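You operate a simulated robot arm through the tools that you are given. There is no shell and no other tool.

Carry out the task below with a simulated robot arm. There is one attempt and no reset: what you move stays moved.

Task
Check the sealed can with the white band: push it to REJECT if low, else put it back.
Fine: turn the push air on before the check and leave it on; air level and the other cans stay untouched. Set down upright: what you pick out.

It is judged by the outcome, as a careful person would: the job done as asked, and still so three seconds after it is handed in. It fails if anything else is knocked over, pushed out of place, dropped, spilled or broken.

Robot
A 6-joint arm with a two-finger parallel gripper, fixed in place. Base frame: the origin is on the floor under the middle of its stand, x ahead of it, y to its left, z up; the work surface is at about z = 86.3. Readings come in cm, rad, newtons and seconds.
With the tool pointing down near the work surface it reaches from about 24 to 64 cm from the base axis. Its first joint turns from -1.152 to 1.152 rad. Payload 2.7 kg.
The tool frame sits at the grasp point between the pads (the TCP): z along the fingers, y along the line on which they close. The tips reach 2.3 cm beyond it. The gripper opens to 9.4 cm. The fingers are 3.8 cm wide and 1 cm thick; the gripper's body (5.4 by 9.6 cm) begins 3.9 cm behind the TCP.
Orientation is that of the tool frame in the base frame, as [roll, pitch, yaw] about the fixed x, y, z axes, in that order (R = Rz(yaw) Ry(pitch) Rx(roll)). With the fingers straight down and closing along the base's y, the tool's x points along the base's -x, its y along +y and its z along -z.

Tools
- The arm moves only by the tool send_rows. Its argument "steps" is a list that holds one entry, the list of rows, each a list of 7 numbers: the closure, from 0 (fully open) to 1 (shut), then the shift along the tool's x, y, z in cm, then the turn, a rotation vector about the tool's x, y, z in rad. In form: [[[gripper, tx, ty, tz, wx, wy, wz], ...]]. A call has 1 to 20 rows; each row is the pose to reach, as a shift and turn from the pose commanded when the call began, along the tool's axes at that moment. Rows are played at 5 a second. More than 5 cm and 0.15 rad between two rows, or a gripper value outside its range, and nothing of the call is played. A pose out of reach is approached as far as the arm can. The call stops where the force on the tool passes 40 N (or 10 N more than at its start, if that is more) or the arm is blocked; 0.2 s more then pass. Each finger travels about 4.5 cm/s and halts on what it meets, pressing with about 29 N; the grip force reading is that of the motor and also rises with nothing between the fingers. The clock runs only during rows and for 0.2 s after the last one: add rows that repeat a pose to give the fingers time. It gives the time, the measured TCP pose, the force on the tool (base axes), the opening and the grip force at its end, in the units of the frame above (readings bear some noise), with the torque about the TCP (base axes, N m) and any sound that the robot's microphone picked up.
- Cameras (640 x 400 px; columns grow to the right, rows downward): "scene" is fixed at [6.52, -41.87, 142.39]; the picture's right is [0.88, -0.48, 0.00], its down [-0.19, -0.34, -0.92] and it looks along [0.45, 0.81, -0.39] (base axes); focal length 299 px, centre (320, 200). "wrist" rides on the gripper at [8.6, 1.6, -7.5] in the tool frame; the picture's right is [-0.18, 0.98, 0.00], its down [-0.58, -0.11, -0.81] and it looks along [-0.79, -0.15, 0.59] (tool axes); focal length 243 px, centre (320, 200). There is no depth. A picture from a camera that has moved, and an enlarged one, comes with that camera's place and axes in the base frame and with its lens.
- get_image(camera): a new picture of that camera. The clock stands still meanwhile.
- enlarge(camera, box): a new picture of the part [left, top, right, bottom] of that camera's present view, enlarged. The clock stands still meanwhile.
- sign_off(): hands the job in; it is judged then, once.

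Nothing tells you positions but the pictures and the camera data. Unless the task says otherwise, let go and move clear before handing in.

The tools are called after "Call:" as name(argument=value, ...) on one line, values as JSON. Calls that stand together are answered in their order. send_rows: Moves the arm, as the interface text tells. Its arguments: {"type":"object","properties":{"steps":{"type":"array","items":{"type":"array","items":{"type":"array","items":{"type":"number"}}}}},"required":["steps"]} The other tools are called the same way: get_image (camera) takes a picture; enlarge (camera, box) takes an enlarged picture of a part of a camera's view; sign_off () hands the job in.

At the start:

```text
time: 0.0
tcp_pos: [34.11, 10.91, 125.69]
ee_rot: [3.141, 0.002, -3.14]
contact_force: [-0.2, -0.3, -0.7]
wrist_torque: [0.01, 0.01, 0.02]
opening: 9.4
grip_force: 0.0
```

scene: 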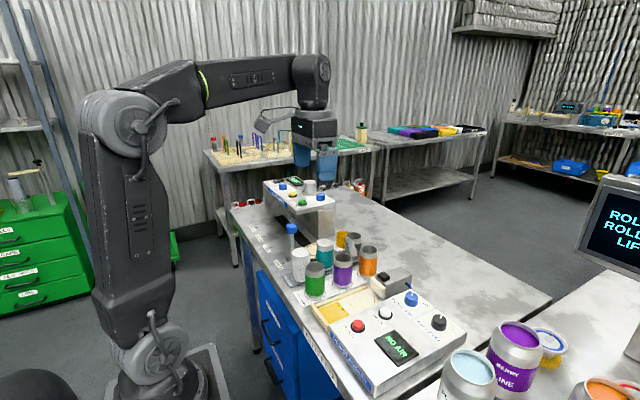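
wrist: 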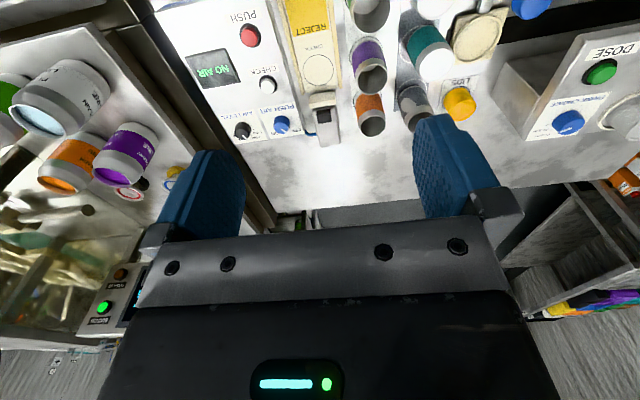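

I see a bench with a checking panel (NO AIR display, red PUSH button, CHECK button, blue and black knobs) and several cans. I'll zoom in to make out the labels and cans before moving.

Call:
enlarge(camera="scene", box=[300, 260, 480, 400])

Call:
enlarge(camera="scene", box=[250, 160, 410, 310])

Call:
enlarge(camera="wrist", box=[160, 0, 360, 150])

Call:
enlarge(camera="wrist", box=[340, 0, 640, 160])

```text
2.86 times, centred on (390, 330) of scene
camera zoom: at [6.52, -41.87, 142.39], right [0.88, -0.48, 0.0], down [-0.19, -0.34, -0.92], along [0.45, 0.81, -0.39], focal length 854 px, centre (120, -171)
```

zoom: 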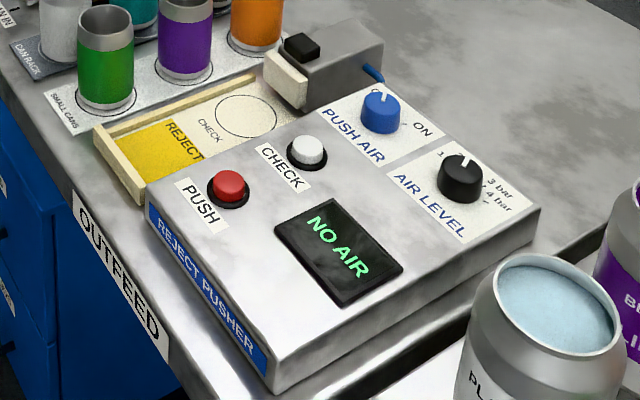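

```text
2.67 times, centred on (330, 235) of scene
camera zoom: at [6.52, -41.87, 142.39], right [0.88, -0.48, 0.0], down [-0.19, -0.34, -0.92], along [0.45, 0.81, -0.39], focal length 797 px, centre (293, 107)
```

zoom: 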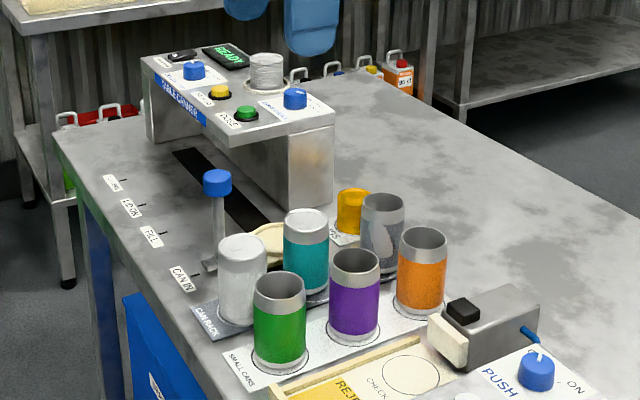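

```text
2.67 times, centred on (260, 75) of wrist
camera zoom: at [25.49, 12.39, 133.15], right [0.18, 0.98, 0.0], down [0.58, -0.11, 0.81], along [0.79, -0.15, -0.59], focal length 647 px, centre (480, 533)
```

zoom: 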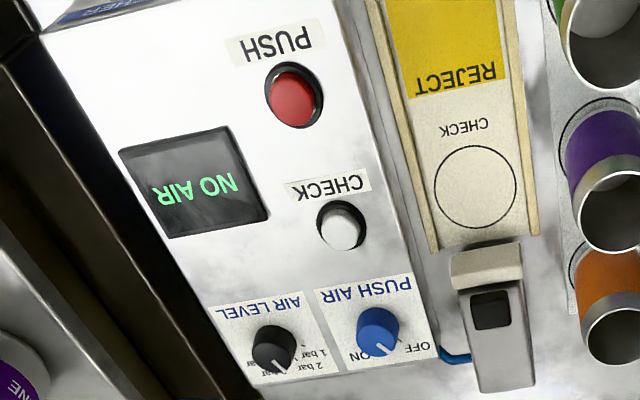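

```text
2.13 times, centred on (490, 80) of wrist
camera zoom: at [25.49, 12.39, 133.15], right [0.18, 0.98, 0.0], down [0.58, -0.11, 0.81], along [0.79, -0.15, -0.59], focal length 518 px, centre (-43, 456)
```

zoom: 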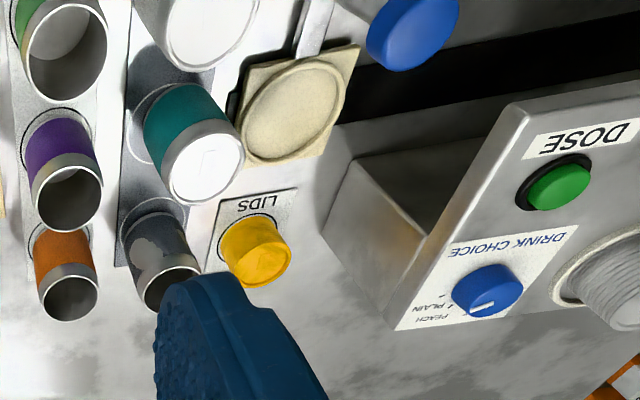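

The panel's display reads NO AIR and the PUSH AIR knob looks set to OFF. The can rack holds a pale can nearest the edge and a teal can. I'll first move above the panel for a closer wrist view of the knobs, staying well above everything.

Call:
send_rows(steps=[[[0, -0.6, -1.3, 1.8, 0, 0, 0], [0, -1.2, -2.6, 3.6, 0, 0, 0], [0, -1.8, -3.9, 5.4, 0, 0, 0], [0, -2.4, -5.2, 7.2, 0, 0, 0], [0, -3.0, -6.5, 9.0, 0, 0, 0], [0, -3.6, -7.8, 10.8, 0, 0, 0], [0, -4.2, -9.1, 12.6, 0, 0, 0], [0, -4.8, -10.4, 14.4, 0, 0, 0], [0, -5.4, -11.7, 16.2, 0, 0, 0], [0, -6.0, -13.0, 18.0, 0, 0, 0]]])

Call:
get_image(camera="wrist")

Call:
get_image(camera="scene")

```text
time: 2.2
tcp_pos: [40.37, -2.27, 107.74]
ee_rot: [-3.14, 0.0, -3.14]
contact_force: [0.7, 0.2, -0.1]
wrist_torque: [-0.01, 0.0, 0.04]
opening: 9.42
grip_force: 0.2
```

```text
taken
camera wrist: at [31.57, -0.76, 115.15], right [0.18, 0.98, 0.0], down [0.58, -0.11, 0.81], along [0.79, -0.15, -0.59], focal length 243 px, centre (320, 200)
```

wrist: 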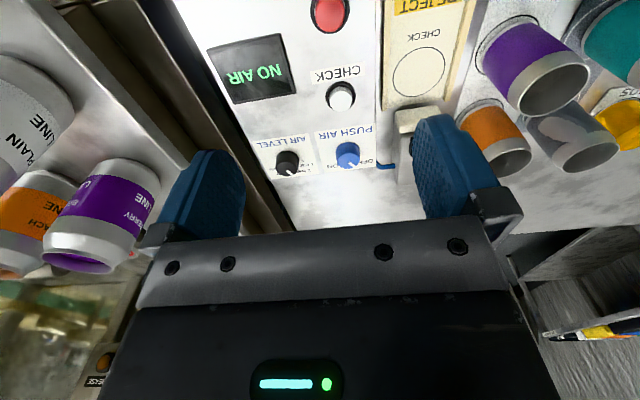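

```text
taken
```

scene: 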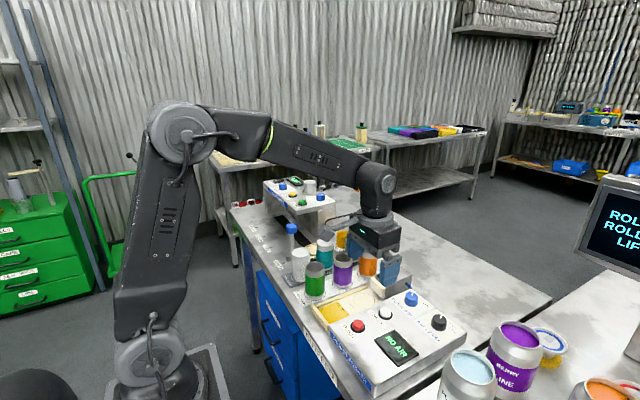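

The wrist now sees the panel from closer. I'll enlarge the knobs and the cans.

Call:
enlarge(camera="wrist", box=[250, 100, 410, 200])

Call:
enlarge(camera="wrist", box=[440, 0, 640, 180])

Call:
enlarge(camera="scene", box=[270, 215, 390, 310])

Call:
enlarge(camera="scene", box=[390, 280, 470, 340])

```text
4.00 times, centred on (330, 150) of wrist
camera zoom: at [31.57, -0.76, 115.15], right [0.18, 0.98, 0.0], down [0.58, -0.11, 0.81], along [0.79, -0.15, -0.59], focal length 970 px, centre (280, 400)
```

zoom: 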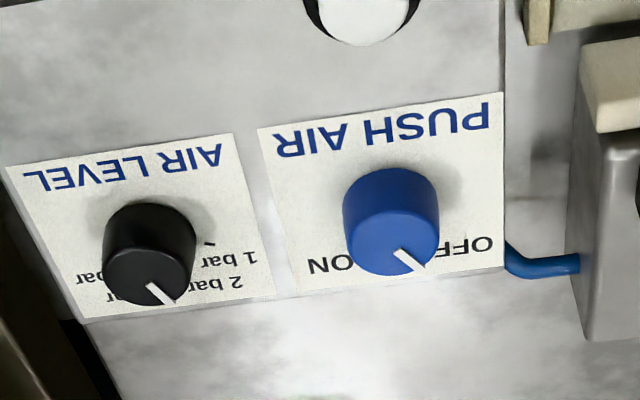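

```text
2.22 times, centred on (540, 90) of wrist
camera zoom: at [31.57, -0.76, 115.15], right [0.18, 0.98, 0.0], down [0.58, -0.11, 0.81], along [0.79, -0.15, -0.59], focal length 539 px, centre (-169, 444)
```

zoom: 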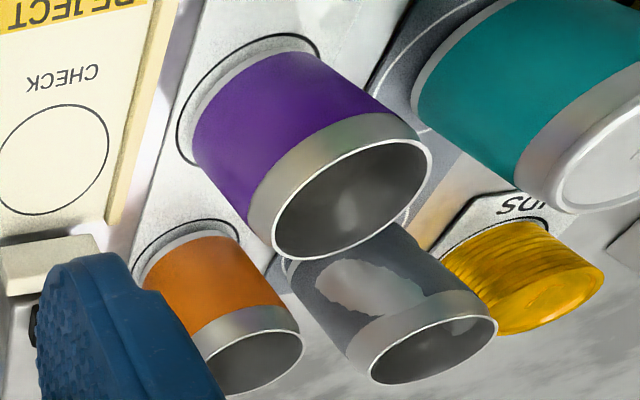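

```text
4.21 times, centred on (330, 262) of scene
camera zoom: at [6.52, -41.87, 142.39], right [0.88, -0.48, 0.0], down [-0.19, -0.34, -0.92], along [0.45, 0.81, -0.39], focal length 1258 px, centre (278, -63)
```

zoom: 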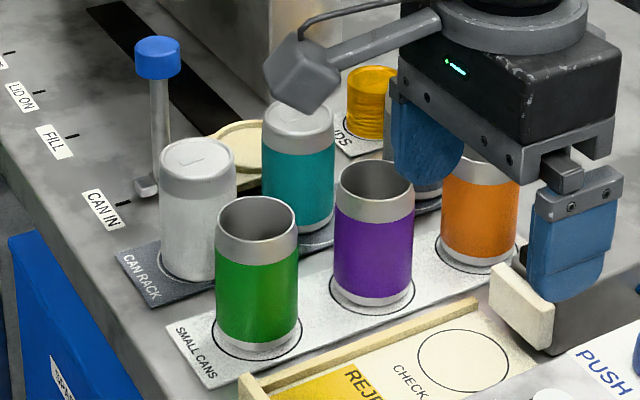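

```text
6.67 times, centred on (430, 310) of scene
camera zoom: at [6.52, -41.87, 142.39], right [0.88, -0.48, 0.0], down [-0.19, -0.34, -0.92], along [0.45, 0.81, -0.39], focal length 1992 px, centre (-413, -533)
```

zoom: 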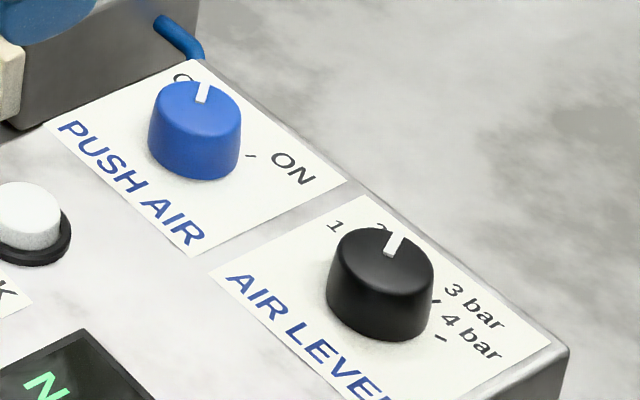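

The white-banded sealed can is the pale one at the near end of the CAN RACK (the teal one is also sealed, the grey one is open). The PUSH AIR knob is at about (54.7, -1.3), its top at z≈92, with its pointer at OFF and ON about 1.2 rad clockwise. I'll move above that knob with the gripper pre-turned and half closed.

Call:
send_rows(steps=[[[0.2, -2.0, 0.1, 1.0, 0, 0, -0.08], [0.4, -4.0, 0.25, 2.0, 0, 0, -0.16], [0.4, -6.0, 0.4, 3.0, 0, 0, -0.24], [0.4, -8.0, 0.5, 4.0, 0, 0, -0.32], [0.4, -10.0, 0.6, 5.0, 0, 0, -0.4], [0.4, -12.0, 0.75, 6.0, 0, 0, -0.48], [0.4, -13.5, 0.85, 7.0, 0, 0, -0.54], [0.4, -14.5, 0.9, 7.7, 0, 0, -0.6], [0.4, -14.5, 0.9, 7.7, 0, 0, -0.6], [0.4, -14.5, 0.9, 7.7, 0, 0, -0.6]]])

Call:
get_image(camera="wrist")

Call:
get_image(camera="scene")

```text
time: 4.4
tcp_pos: [54.73, -1.23, 99.91]
ee_rot: [-3.141, 0.0, -2.54]
contact_force: [-0.4, -0.3, 0.0]
wrist_torque: [0.0, -0.01, -0.02]
opening: 5.67
grip_force: 0.1
```

```text
taken
camera wrist: at [46.65, -4.83, 107.39], right [-0.41, 0.91, 0.0], down [0.54, 0.24, 0.81], along [0.74, 0.33, -0.59], focal length 243 px, centre (320, 200)
```

wrist: 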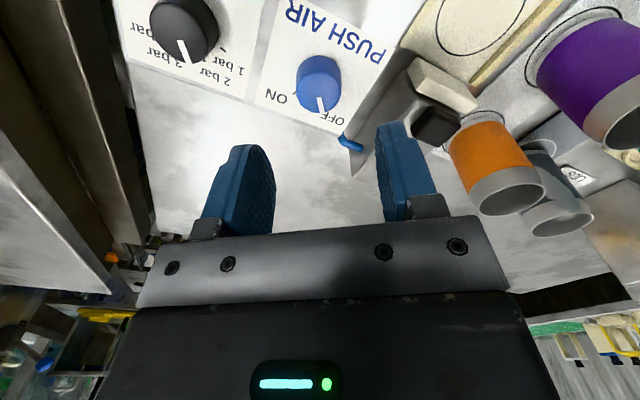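

```text
taken
```

scene: 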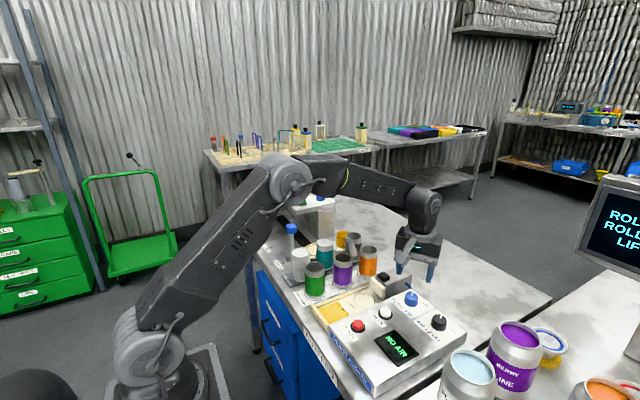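

The gripper is above the knob. I'll check the knob's position more exactly before going down.

Call:
enlarge(camera="wrist", box=[250, 20, 410, 160])

Call:
enlarge(camera="scene", box=[370, 230, 470, 330])

```text
2.86 times, centred on (330, 90) of wrist
camera zoom: at [46.65, -4.83, 107.39], right [-0.41, 0.91, 0.0], down [0.54, 0.24, 0.81], along [0.74, 0.33, -0.59], focal length 693 px, centre (291, 514)
```

zoom: 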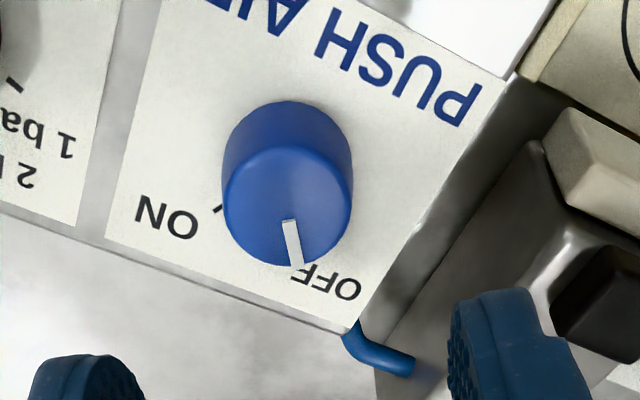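

```text
4.00 times, centred on (420, 280) of scene
camera zoom: at [6.52, -41.87, 142.39], right [0.88, -0.48, 0.0], down [-0.19, -0.34, -0.92], along [0.45, 0.81, -0.39], focal length 1195 px, centre (-80, -120)
```

zoom: 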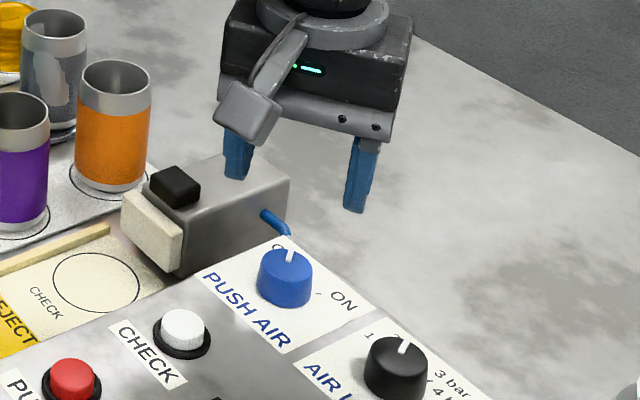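

The knob measures at (54.75, -1.27), matching the TCP, and ON is about 1.13 rad clockwise from the pointer. Now I'll go down over it and close.

Call:
send_rows(steps=[[[0.4, 0, 0, 1.2, 0, 0, 0], [0.4, 0, 0, 2.4, 0, 0, 0], [0.4, 0, 0, 3.6, 0, 0, 0], [0.4, 0, 0, 4.8, 0, 0, 0], [0.4, 0, 0, 5.8, 0, 0, 0], [0.4, 0, 0, 6.5, 0, 0, 0], [0.4, 0, 0, 6.9, 0, 0, 0], [0.4, 0, 0, 6.9, 0, 0, 0], [0.55, 0, 0, 6.9, 0, 0, 0], [0.7, 0, 0, 6.9, 0, 0, 0], [0.75, 0, 0, 6.9, 0, 0, 0], [0.75, 0, 0, 6.9, 0, 0, 0]]])

Call:
enlarge(camera="scene", box=[350, 240, 470, 360])

Call:
get_image(camera="wrist")

```text
time: 7.0
tcp_pos: [54.72, -1.32, 93.2]
ee_rot: [-3.139, 0.0, -2.541]
contact_force: [9.1, -11.6, -3.6]
wrist_torque: [-0.31, -0.49, -0.05]
opening: 3.09
grip_force: 44.8
```

```text
3.33 times, centred on (410, 300) of scene
camera zoom: at [6.54, -41.91, 142.38], right [0.88, -0.48, 0.0], down [-0.19, -0.34, -0.92], along [0.45, 0.81, -0.39], focal length 996 px, centre (20, -133)
```

zoom: 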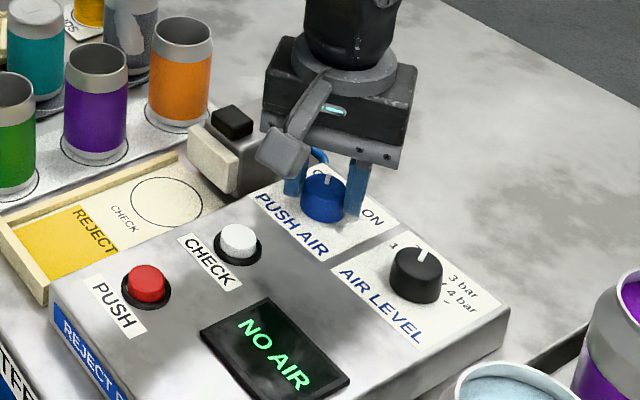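

```text
taken
camera wrist: at [46.71, -4.94, 100.6], right [-0.4, 0.91, 0.0], down [0.54, 0.24, 0.81], along [0.74, 0.32, -0.59], focal length 243 px, centre (320, 200)
```

wrist: 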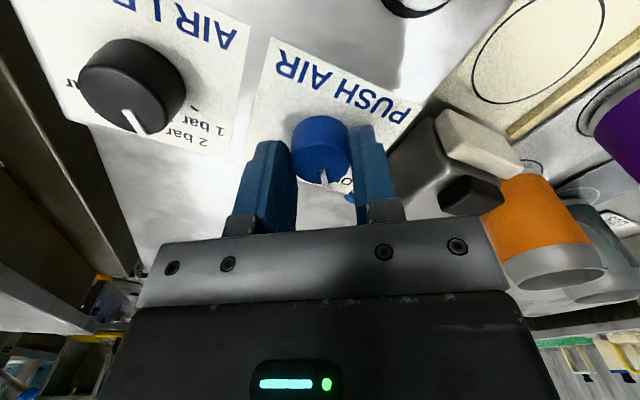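

The knob is gripped (opening 3.09). Now I'll turn it clockwise toward ON.

Call:
send_rows(steps=[[[0.75, 0, 0, 0, 0, 0, 0.1], [0.75, 0, 0, 0, 0, 0, 0.2], [0.75, 0, 0, 0, 0, 0, 0.3], [0.75, 0, 0, 0, 0, 0, 0.4], [0.75, 0, 0, 0, 0, 0, 0.5], [0.75, 0, 0, 0, 0, 0, 0.6], [0.75, 0, 0, 0, 0, 0, 0.7], [0.75, 0, 0, 0, 0, 0, 0.8], [0.75, 0, 0, 0, 0, 0, 0.9], [0.75, 0, 0, 0, 0, 0, 1.0], [0.75, 0, 0, 0, 0, 0, 1.08], [0.75, 0, 0, 0, 0, 0, 1.15], [0.75, 0, 0, 0, 0, 0, 1.15]]])

Call:
enlarge(camera="scene", box=[350, 240, 470, 360])

Call:
get_image(camera="wrist")

```text
time: 9.8
tcp_pos: [54.71, -1.08, 93.09]
ee_rot: [3.139, 0.0, 2.592]
contact_force: [4.6, 15.9, 9.8]
wrist_torque: [0.79, 0.38, 0.03]
opening: 3.08
grip_force: 44.4
```

```text
3.33 times, centred on (410, 300) of scene
camera zoom: at [6.51, -41.83, 142.4], right [0.88, -0.48, 0.0], down [-0.19, -0.34, -0.92], along [0.45, 0.81, -0.39], focal length 996 px, centre (20, -133)
```

zoom: 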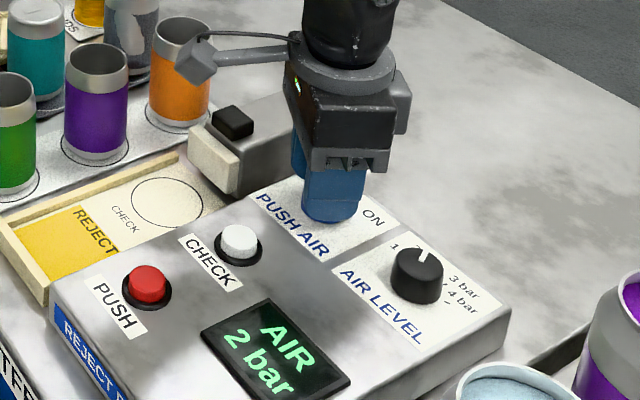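

```text
taken
camera wrist: at [48.21, 4.76, 100.61], right [0.67, 0.74, 0.0], down [0.44, -0.4, 0.81], along [0.6, -0.54, -0.59], focal length 243 px, centre (320, 200)
```

wrist: 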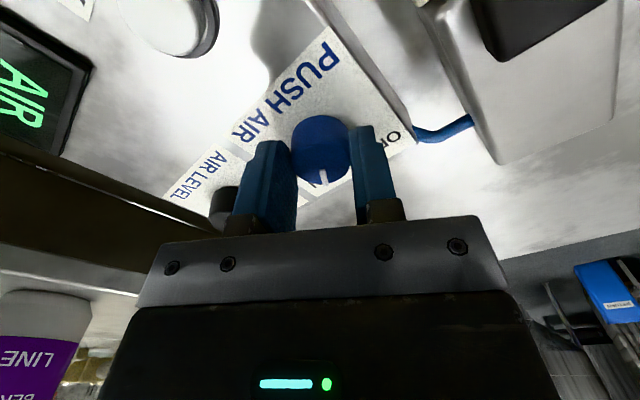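

The display now reads AIR 2 bar, so the push air is on. I'll open the fingers and rise straight up.

Call:
send_rows(steps=[[[0.6, 0, 0, 0, 0, 0, 0], [0.5, 0, 0, 0, 0, 0, 0], [0.42, 0, 0, 0, 0, 0, 0], [0.42, 0, 0, 0, 0, 0, 0], [0.42, 0, 0, -1.0, 0, 0, 0], [0.42, 0, 0, -2.5, 0, 0, 0], [0.42, 0, 0, -4.5, 0, 0, 0], [0.42, 0, 0, -7, 0, 0, 0], [0.42, 0, 0, -10, 0, 0, 0], [0.42, 0, 0, -13, 0, 0, 0]]])

Call:
enlarge(camera="scene", box=[350, 240, 470, 360])

```text
time: 12.0
tcp_pos: [54.77, -1.18, 106.27]
ee_rot: [-3.139, -0.001, 2.593]
contact_force: [-0.2, -0.4, 0.3]
wrist_torque: [-0.01, 0.01, 0.02]
opening: 5.45
grip_force: 0.0
```

```text
3.33 times, centred on (410, 300) of scene
camera zoom: at [6.52, -41.87, 142.39], right [0.88, -0.48, 0.0], down [-0.19, -0.34, -0.92], along [0.45, 0.81, -0.39], focal length 996 px, centre (20, -133)
```

zoom: 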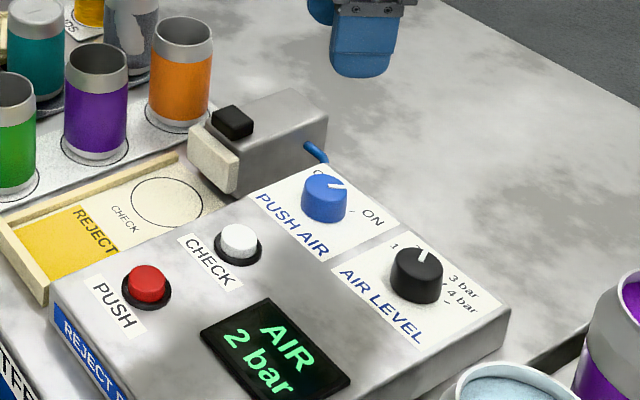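

The air stays on after release. I'll check where the knob's pointer actually ended.

Call:
enlarge(camera="scene", box=[390, 280, 470, 340])

Call:
get_image(camera="wrist")

```text
6.67 times, centred on (430, 310) of scene
camera zoom: at [6.52, -41.87, 142.39], right [0.88, -0.48, 0.0], down [-0.19, -0.34, -0.92], along [0.45, 0.81, -0.39], focal length 1992 px, centre (-413, -533)
```

zoom: 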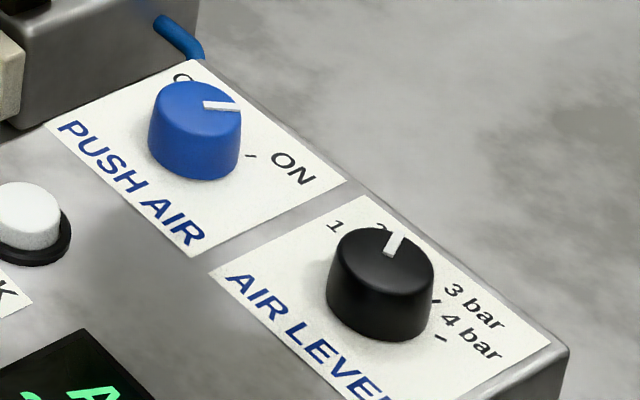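

```text
taken
camera wrist: at [48.21, 4.68, 113.72], right [0.67, 0.74, 0.0], down [0.44, -0.4, 0.81], along [0.6, -0.54, -0.59], focal length 243 px, centre (320, 200)
```

wrist: 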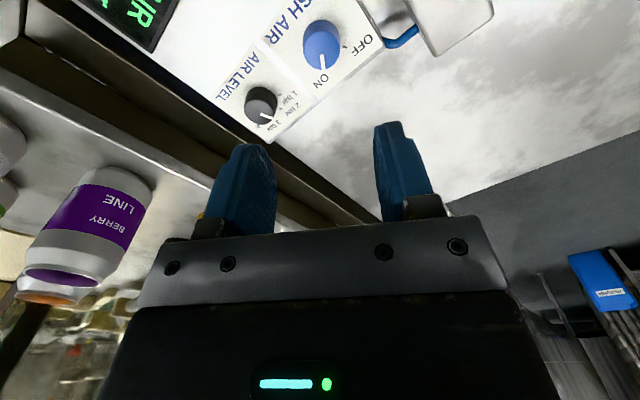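

The pointer sits essentially at ON, and the display confirms air at 2 bar with the level knob untouched. Next I'll move over to view the white-banded can, which I take to be near (36.9, 25.2), about 5.4 cm wide and 8 cm tall.

Call:
send_rows(steps=[[[0.42, 0, 0, -2, 0, 0, 0], [0.42, 2.8, 0.7, -3, 0, 0, -0.04], [0.35, 5.6, 1.4, -3, 0, 0, -0.09], [0.3, 8.4, 2.1, -3, 0, 0, -0.13], [0.25, 11.2, 2.8, -3, 0, 0, -0.18], [0.25, 14.0, 3.5, -3, 0, 0, -0.22], [0.25, 16.8, 4.2, -3, 0, 0, -0.26], [0.25, 19.6, 4.9, -3, 0, 0, -0.31], [0.25, 22.4, 5.6, -3, 0, 0, -0.35], [0.25, 25.2, 6.3, -2, 0, 0, -0.4], [0.25, 28.0, 7.0, -1, 0, 0, -0.44], [0.25, 30.8, 7.7, 0, 0, 0, -0.48], [0.25, 33.5, 8.4, 1, 0, 0, -0.52], [0.25, 36.2, 9.0, 1.8, 0, 0, -0.55], [0.25, 36.2, 9.0, 1.8, 0, 0, -0.55]]])

Call:
get_image(camera="wrist")

Call:
get_image(camera="scene")

```text
time: 15.2
tcp_pos: [28.4, 25.45, 104.2]
ee_rot: [-3.141, 0.002, -3.14]
contact_force: [0.1, -0.3, 0.4]
wrist_torque: [0.0, -0.01, -0.01]
opening: 7.06
grip_force: 0.1
```

```text
taken
camera wrist: at [19.75, 26.92, 111.7], right [0.18, 0.98, 0.0], down [0.58, -0.11, 0.81], along [0.79, -0.15, -0.59], focal length 243 px, centre (320, 200)
```

wrist: 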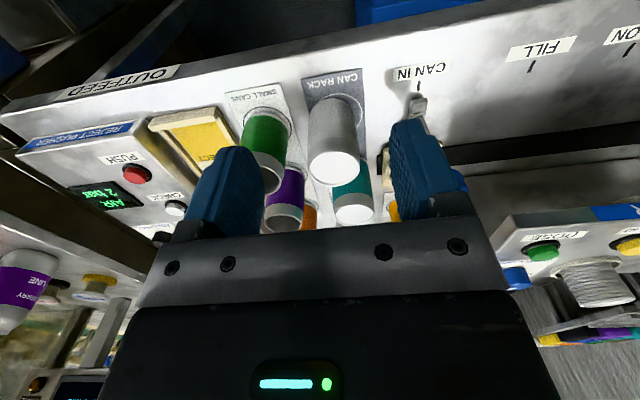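

```text
taken
```

scene: 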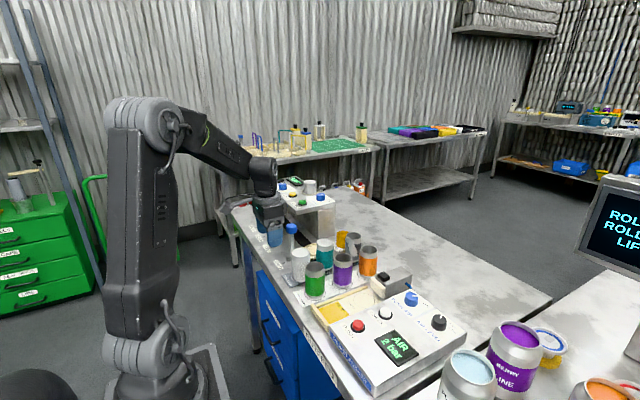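

Call:
enlarge(camera="wrist", box=[220, 60, 420, 230])

Call:
enlarge(camera="scene", box=[270, 220, 350, 310])

```text
2.35 times, centred on (320, 145) of wrist
camera zoom: at [19.75, 26.92, 111.7], right [0.18, 0.98, 0.0], down [0.58, -0.11, 0.81], along [0.79, -0.15, -0.59], focal length 571 px, centre (320, 329)
```

zoom: 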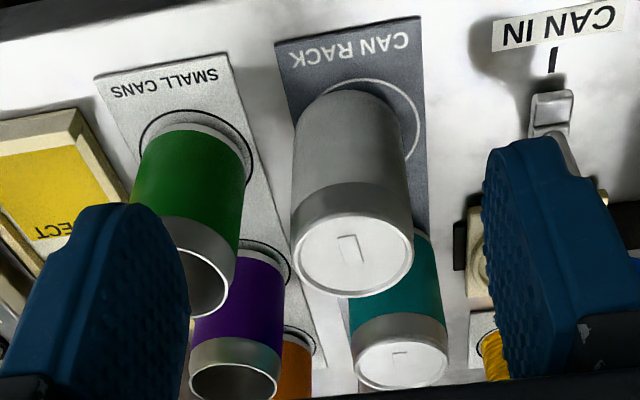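

```text
4.44 times, centred on (310, 265) of scene
camera zoom: at [6.52, -41.87, 142.39], right [0.88, -0.48, 0.0], down [-0.19, -0.34, -0.92], along [0.45, 0.81, -0.39], focal length 1328 px, centre (364, -89)
```

zoom: 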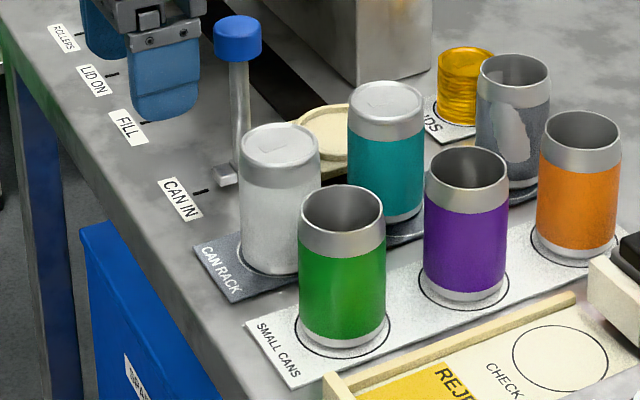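

The lid triangulates to (37.4, 24.95, z≈94.8), diameter about 5.2, and the green can beside it clears the fingers by about 1 cm. I'll move above it, descend and look before closing.

Call:
send_rows(steps=[[[0.3, -2.0, -0.1, 0, 0, 0, 0], [0.3, -4.0, -0.2, 0, 0, 0, 0], [0.3, -6.0, -0.3, 0, 0, 0, 0], [0.3, -8.0, -0.4, 0, 0, 0, 0], [0.3, -9.0, -0.47, 0, 0, 0, 0], [0.3, -9.0, -0.47, 0, 0, 0, 0], [0.3, -9.0, -0.47, 2.0, 0, 0, 0], [0.3, -9.0, -0.47, 4.0, 0, 0, 0], [0.3, -9.0, -0.47, 5.5, 0, 0, 0], [0.3, -9.0, -0.47, 5.5, 0, 0, 0]]])

Call:
get_image(camera="wrist")

Call:
enlarge(camera="scene", box=[260, 190, 380, 310])

```text
time: 17.4
tcp_pos: [37.56, 24.78, 98.76]
ee_rot: [3.141, 0.0, -3.139]
contact_force: [-0.3, 0.5, 0.7]
wrist_torque: [0.01, 0.03, 0.0]
opening: 6.58
grip_force: 0.0
```

```text
taken
camera wrist: at [28.88, 26.38, 106.22], right [0.18, 0.98, 0.0], down [0.58, -0.11, 0.81], along [0.79, -0.15, -0.59], focal length 243 px, centre (320, 200)
```

wrist: 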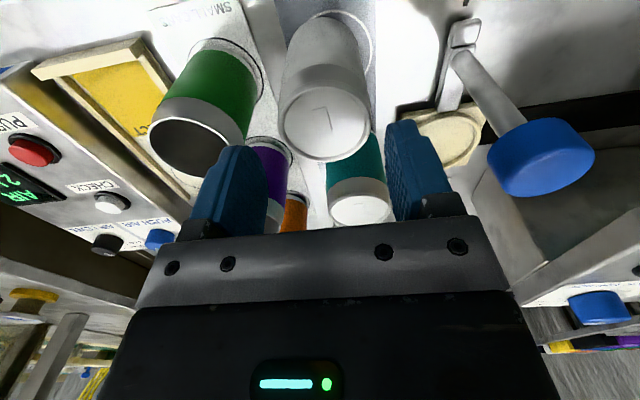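

```text
3.33 times, centred on (320, 250) of scene
camera zoom: at [6.52, -41.87, 142.39], right [0.88, -0.48, 0.0], down [-0.19, -0.34, -0.92], along [0.45, 0.81, -0.39], focal length 996 px, centre (320, 33)
```

zoom: 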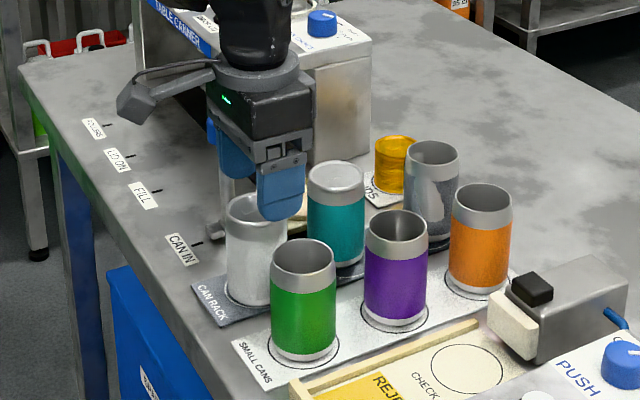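

I'll enlarge to refine the can's offset between the fingers before the last part of the descent.

Call:
enlarge(camera="wrist", box=[230, 0, 410, 180])

```text
2.22 times, centred on (320, 90) of wrist
camera zoom: at [28.88, 26.38, 106.22], right [0.18, 0.98, 0.0], down [0.58, -0.11, 0.81], along [0.79, -0.15, -0.59], focal length 539 px, centre (320, 444)
```

zoom: 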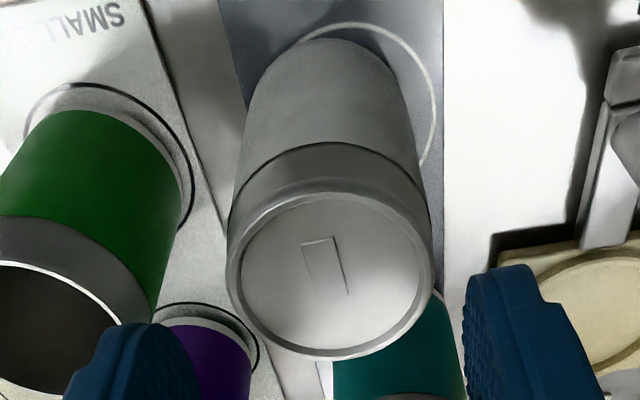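

The can's centre is about (37.2, 25.05), so I'll nudge the tool slightly and descend to TCP z≈92.3, then close gently.

Call:
send_rows(steps=[[[0.3, 0.2, 0.22, 0, 0, 0, 0], [0.3, 0.2, 0.22, 1.2, 0, 0, 0], [0.3, 0.2, 0.22, 2.4, 0, 0, 0], [0.3, 0.2, 0.22, 3.6, 0, 0, 0], [0.3, 0.2, 0.22, 4.8, 0, 0, 0], [0.3, 0.2, 0.22, 5.8, 0, 0, 0], [0.3, 0.2, 0.22, 6.4, 0, 0, 0], [0.3, 0.2, 0.22, 6.4, 0, 0, 0]]])

Call:
get_image(camera="wrist")

Call:
enlarge(camera="scene", box=[260, 190, 380, 310])

```text
time: 19.2
tcp_pos: [37.33, 25.14, 92.4]
ee_rot: [-3.142, 0.002, -3.14]
contact_force: [-0.2, 0.1, -0.3]
wrist_torque: [-0.03, 0.01, -0.02]
opening: 6.55
grip_force: 0.1
```

```text
taken
camera wrist: at [28.63, 26.69, 99.84], right [0.18, 0.98, 0.0], down [0.58, -0.11, 0.81], along [0.79, -0.15, -0.59], focal length 243 px, centre (320, 200)
```

wrist: 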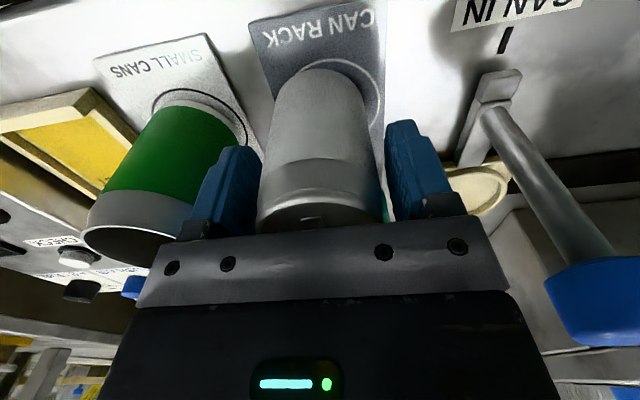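

```text
3.33 times, centred on (320, 250) of scene
camera zoom: at [6.52, -41.87, 142.39], right [0.88, -0.48, 0.0], down [-0.19, -0.34, -0.92], along [0.45, 0.81, -0.39], focal length 996 px, centre (320, 33)
```

zoom: 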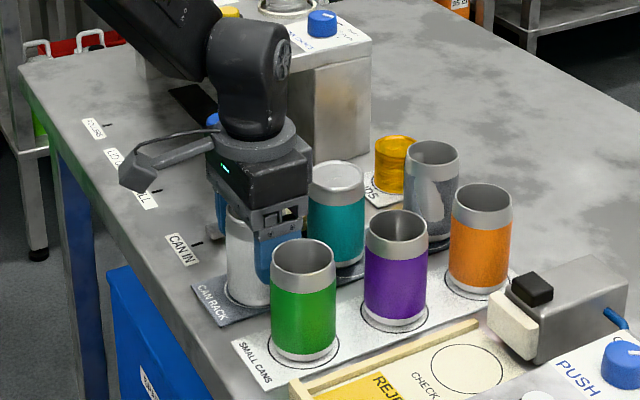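

The can stands between the fingers, roughly centred. I'll close on it.

Call:
send_rows(steps=[[[0.38, 0, 0, 0, 0, 0, 0], [0.42, 0, 0, 0, 0, 0, 0], [0.46, 0, 0, 0, 0, 0, 0], [0.52, 0, 0, 0, 0, 0, 0], [0.55, 0, 0, 0, 0, 0, 0], [0.55, 0, 0, 0, 0, 0, 0]]])

Call:
get_image(camera="wrist")

```text
time: 20.6
tcp_pos: [37.36, 25.11, 92.36]
ee_rot: [-3.14, 0.003, -3.14]
contact_force: [0.2, 0.2, -0.1]
wrist_torque: [-0.06, 0.02, 0.05]
opening: 5.22
grip_force: 28.7
```

```text
taken
camera wrist: at [28.64, 26.69, 99.86], right [0.18, 0.98, 0.0], down [0.58, -0.11, 0.81], along [0.79, -0.15, -0.59], focal length 243 px, centre (320, 200)
```

wrist: 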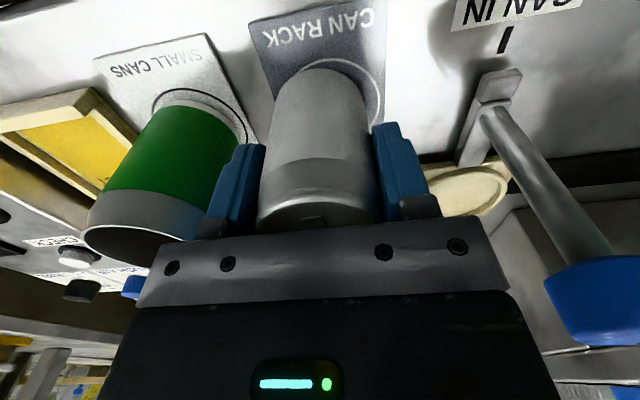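

The can is held (opening 5.22, grip 28.7 N) at TCP (37.35, 25.1, 92.4); I'll remember that place. Now I'll lift it straight up, clear of the neighbours.

Call:
send_rows(steps=[[[0.55, 0, 0, -0.4, 0, 0, 0], [0.55, 0, 0, -1.0, 0, 0, 0], [0.55, 0, 0, -2.0, 0, 0, 0], [0.55, 0, 0, -3.2, 0, 0, 0], [0.55, 0, 0, -4.6, 0, 0, 0], [0.55, 0, 0, -6.2, 0, 0, 0], [0.55, 0, 0, -8.0, 0, 0, 0], [0.55, 0, 0, -10.0, 0, 0, 0], [0.55, 0, 0, -12.0, 0, 0, 0], [0.55, 0, 0, -13.5, 0, 0, 0], [0.55, 0, 0, -14.0, 0, 0, 0], [0.55, 0, 0, -14.0, 0, 0, 0]]])

Call:
get_image(camera="scene")

Call:
get_image(camera="wrist")

```text
time: 23.2
tcp_pos: [37.36, 25.07, 106.32]
ee_rot: [3.141, 0.001, -3.14]
contact_force: [-0.3, 0.1, -0.9]
wrist_torque: [0.02, 0.0, 0.01]
opening: 5.21
grip_force: 28.7
```

```text
taken
```

scene: 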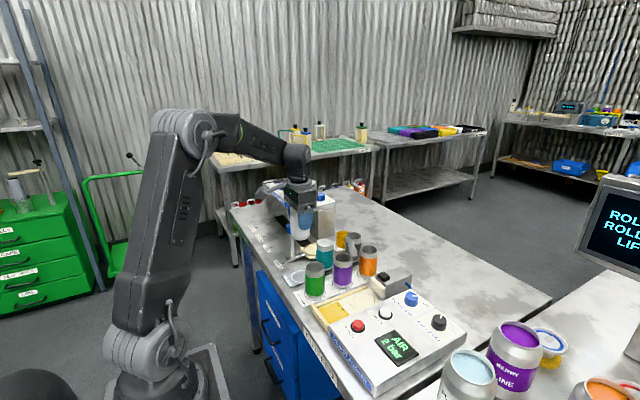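

```text
taken
camera wrist: at [28.68, 26.64, 113.9], right [0.18, 0.98, 0.0], down [0.58, -0.11, 0.81], along [0.79, -0.15, -0.59], focal length 243 px, centre (320, 200)
```

wrist: 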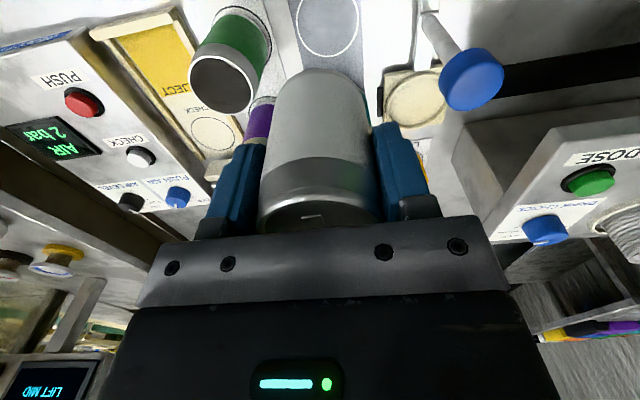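

The can hangs upright, and the neighbours are undisturbed. The CHECK circle is at about (47.3, 7.9), so I'll carry the can over there at this height.

Call:
send_rows(steps=[[[0.55, -0.5, -0.9, 0, 0, 0, 0], [0.55, -1.5, -2.6, 0, 0, 0, 0], [0.55, -2.7, -4.7, 0, 0, 0, 0], [0.55, -4.0, -6.9, 0, 0, 0, 0], [0.55, -5.3, -9.2, 0, 0, 0, 0], [0.55, -6.6, -11.4, 0, 0, 0, 0], [0.55, -7.9, -13.7, 0, 0, 0, 0], [0.55, -9.0, -15.6, 0, 0, 0, 0], [0.55, -9.7, -16.8, 0, 0, 0, 0], [0.55, -9.95, -17.2, 0, 0, 0, 0], [0.55, -9.95, -17.2, 0, 0, 0, 0]]])

Call:
get_image(camera="wrist")

Call:
enlarge(camera="scene", box=[300, 200, 440, 340])

```text
time: 25.6
tcp_pos: [47.29, 7.92, 106.34]
ee_rot: [-3.14, 0.0, -3.14]
contact_force: [-0.1, 0.4, -1.3]
wrist_torque: [-0.03, 0.0, -0.03]
opening: 5.22
grip_force: 29.1
```

```text
taken
camera wrist: at [38.68, 9.44, 113.76], right [0.18, 0.98, 0.0], down [0.58, -0.11, 0.81], along [0.79, -0.15, -0.59], focal length 243 px, centre (320, 200)
```

wrist: 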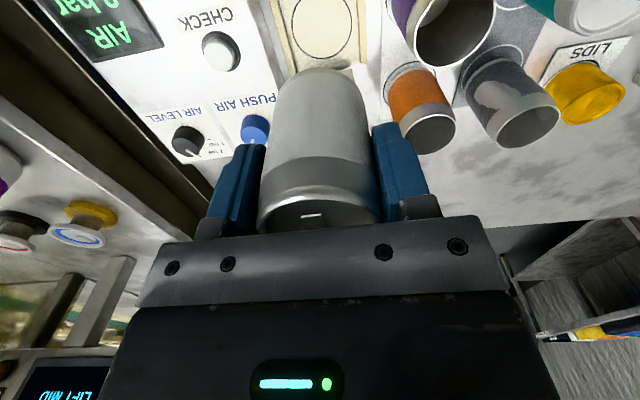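

```text
2.86 times, centred on (370, 270) of scene
camera zoom: at [6.52, -41.87, 142.39], right [0.88, -0.48, 0.0], down [-0.19, -0.34, -0.92], along [0.45, 0.81, -0.39], focal length 854 px, centre (177, 0)
```

zoom: 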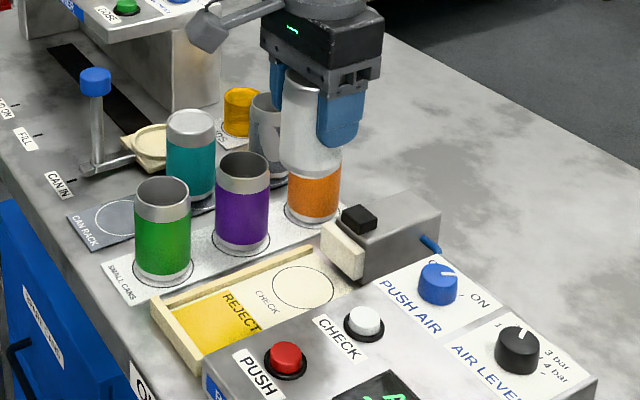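

Call:
enlarge(camera="wrist", box=[240, 0, 400, 100])

Call:
enlarge(camera="scene", box=[330, 265, 400, 325])

```text
4.00 times, centred on (320, 50) of wrist
camera zoom: at [38.68, 9.44, 113.76], right [0.18, 0.98, 0.0], down [0.58, -0.11, 0.81], along [0.79, -0.15, -0.59], focal length 970 px, centre (320, 800)
```

zoom: 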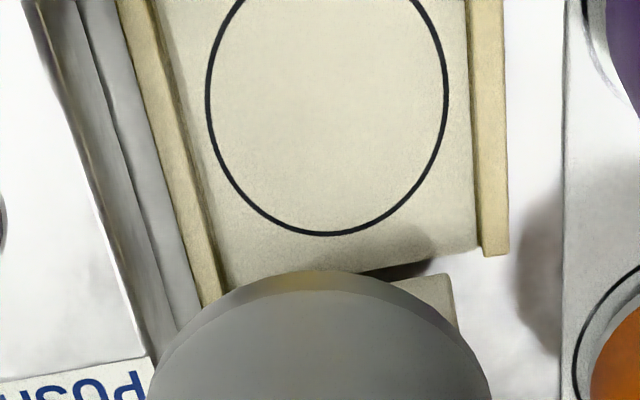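

```text
6.67 times, centred on (365, 295) of scene
camera zoom: at [6.52, -41.87, 142.39], right [0.88, -0.48, 0.0], down [-0.19, -0.34, -0.92], along [0.45, 0.81, -0.39], focal length 1992 px, centre (20, -433)
```

zoom: 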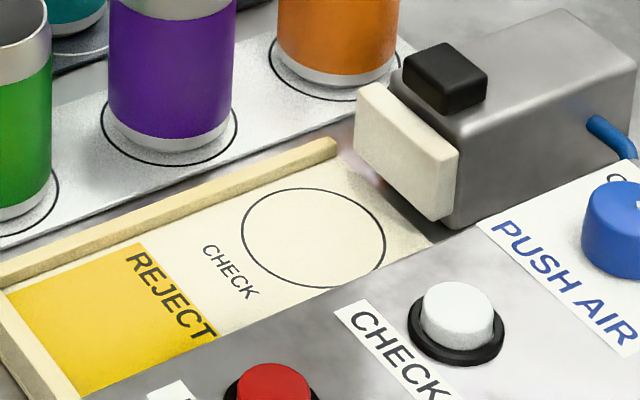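

The CHECK ring centre works out at about (47.35, 7.8), with rails at y≈4.5 and 11.2 and the pusher plate at x≈52.4. I'll lower the can to just above the tray, then feel for contact.

Call:
send_rows(steps=[[[0.55, -0.1, -0.08, 1.0, 0, 0, 0], [0.55, -0.1, -0.08, 2.5, 0, 0, 0], [0.55, -0.1, -0.08, 4.5, 0, 0, 0], [0.55, -0.1, -0.08, 6.5, 0, 0, 0], [0.55, -0.1, -0.08, 8.5, 0, 0, 0], [0.55, -0.1, -0.08, 10.2, 0, 0, 0], [0.55, -0.1, -0.08, 11.5, 0, 0, 0], [0.55, -0.1, -0.08, 12.4, 0, 0, 0], [0.55, -0.1, -0.08, 12.8, 0, 0, 0], [0.55, -0.1, -0.08, 12.8, 0, 0, 0]]])

Call:
enlarge(camera="scene", box=[310, 230, 430, 330])

Call:
get_image(camera="wrist")

```text
time: 27.8
tcp_pos: [47.23, 7.83, 93.47]
ee_rot: [3.141, 0.001, -3.14]
contact_force: [-0.2, 0.1, -0.6]
wrist_torque: [0.03, -0.02, 0.0]
opening: 5.17
grip_force: 29.0
```

```text
4.00 times, centred on (370, 280) of scene
camera zoom: at [6.52, -41.87, 142.39], right [0.88, -0.48, 0.0], down [-0.19, -0.34, -0.92], along [0.45, 0.81, -0.39], focal length 1195 px, centre (120, -120)
```

zoom: 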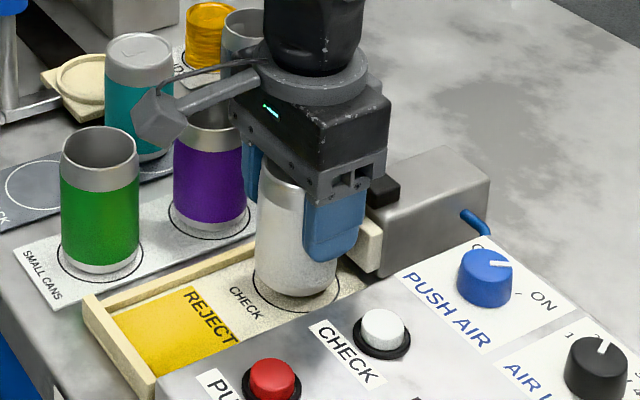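

```text
taken
camera wrist: at [38.62, 9.33, 101.05], right [0.18, 0.98, 0.0], down [0.58, -0.11, 0.81], along [0.79, -0.15, -0.59], focal length 243 px, centre (320, 200)
```

wrist: 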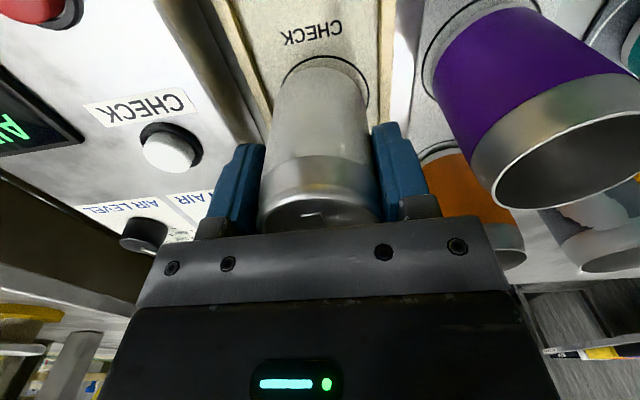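

Call:
send_rows(steps=[[[0.55, 0, 0, 0.2, 0, 0, 0], [0.55, 0, 0, 0.4, 0, 0, 0], [0.55, 0, 0, 0.55, 0, 0, 0], [0.55, 0, 0, 0.7, 0, 0, 0], [0.55, 0, 0, 0.7, 0, 0, 0]]])

Call:
enlarge(camera="scene", box=[340, 250, 420, 320])

Call:
enlarge(camera="wrist", box=[230, 20, 410, 160])

```text
time: 29.0
tcp_pos: [47.42, 7.8, 92.78]
ee_rot: [-3.141, 0.0, -3.141]
contact_force: [0.1, 0.4, 0.4]
wrist_torque: [0.01, 0.02, 0.02]
opening: 5.21
grip_force: 29.2
```

```text
5.71 times, centred on (380, 285) of scene
camera zoom: at [6.52, -41.87, 142.39], right [0.88, -0.48, 0.0], down [-0.19, -0.34, -0.92], along [0.45, 0.81, -0.39], focal length 1707 px, centre (-23, -286)
```

zoom: 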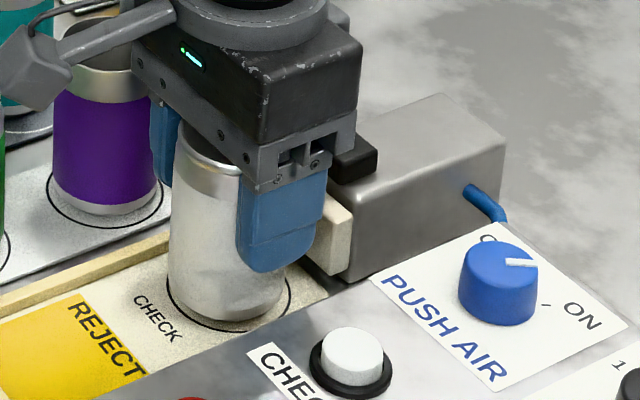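

```text
2.86 times, centred on (320, 90) of wrist
camera zoom: at [38.65, 9.4, 100.33], right [0.18, 0.98, 0.0], down [0.58, -0.11, 0.81], along [0.79, -0.15, -0.59], focal length 693 px, centre (320, 514)
```

zoom: 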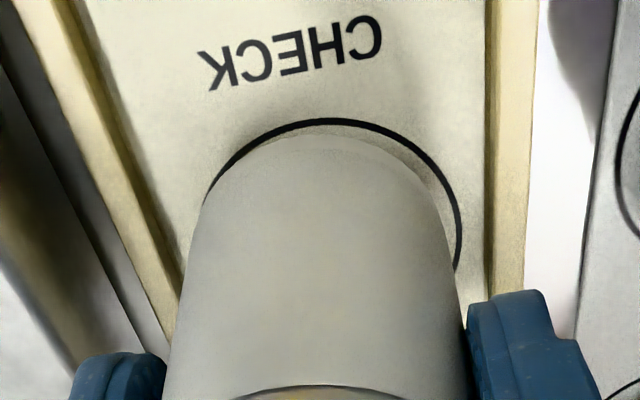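

The can sits nicely within the ring's outline. I'll lower it in small steps until it touches.

Call:
send_rows(steps=[[[0.55, 0, 0.03, 0.1, 0, 0, 0], [0.55, 0, 0.03, 0.2, 0, 0, 0], [0.55, 0, 0.03, 0.3, 0, 0, 0], [0.55, 0, 0.03, 0.3, 0, 0, 0]]])

```text
time: 30.0
tcp_pos: [47.3, 7.9, 92.65]
ee_rot: [3.142, 0.002, -3.14]
contact_force: [-0.7, 0.0, 1.9]
wrist_torque: [0.02, 0.08, -0.03]
opening: 5.22
grip_force: 29.2
```

Call:
send_rows(steps=[[[0.55, 0, 0, 0.06, 0, 0, 0], [0.55, 0, 0, 0.12, 0, 0, 0], [0.55, 0, 0, 0.12, 0, 0, 0]]])

Call:
enlarge(camera="scene", box=[340, 250, 420, 320])

Call:
enlarge(camera="wrist", box=[230, 20, 410, 160])

```text
time: 30.8
tcp_pos: [47.38, 7.9, 92.65]
ee_rot: [-3.14, 0.001, -3.139]
contact_force: [-2.4, 2.8, 11.7]
wrist_torque: [0.17, 0.12, -0.01]
opening: 5.21
grip_force: 28.6
```

```text
5.71 times, centred on (380, 285) of scene
camera zoom: at [6.49, -41.87, 142.39], right [0.88, -0.48, 0.0], down [-0.19, -0.34, -0.92], along [0.45, 0.81, -0.39], focal length 1707 px, centre (-23, -286)
```

zoom: 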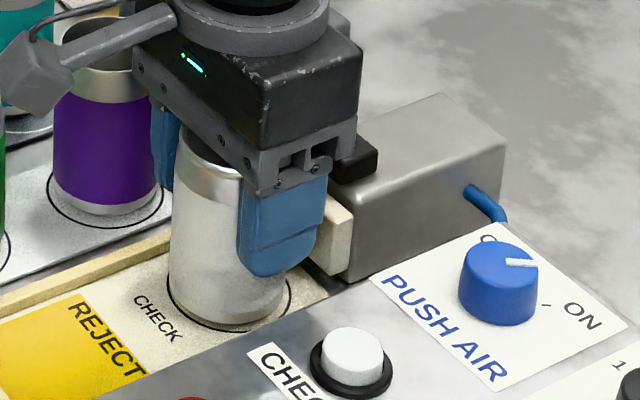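

```text
2.86 times, centred on (320, 90) of wrist
camera zoom: at [38.71, 9.43, 100.02], right [0.18, 0.98, 0.0], down [0.58, -0.11, 0.81], along [0.79, -0.15, -0.59], focal length 693 px, centre (320, 514)
```

zoom: 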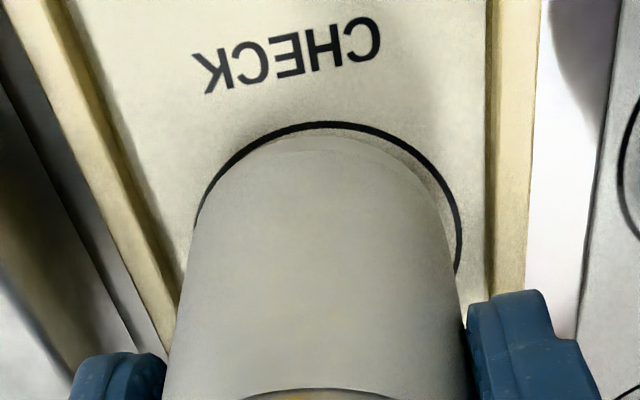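

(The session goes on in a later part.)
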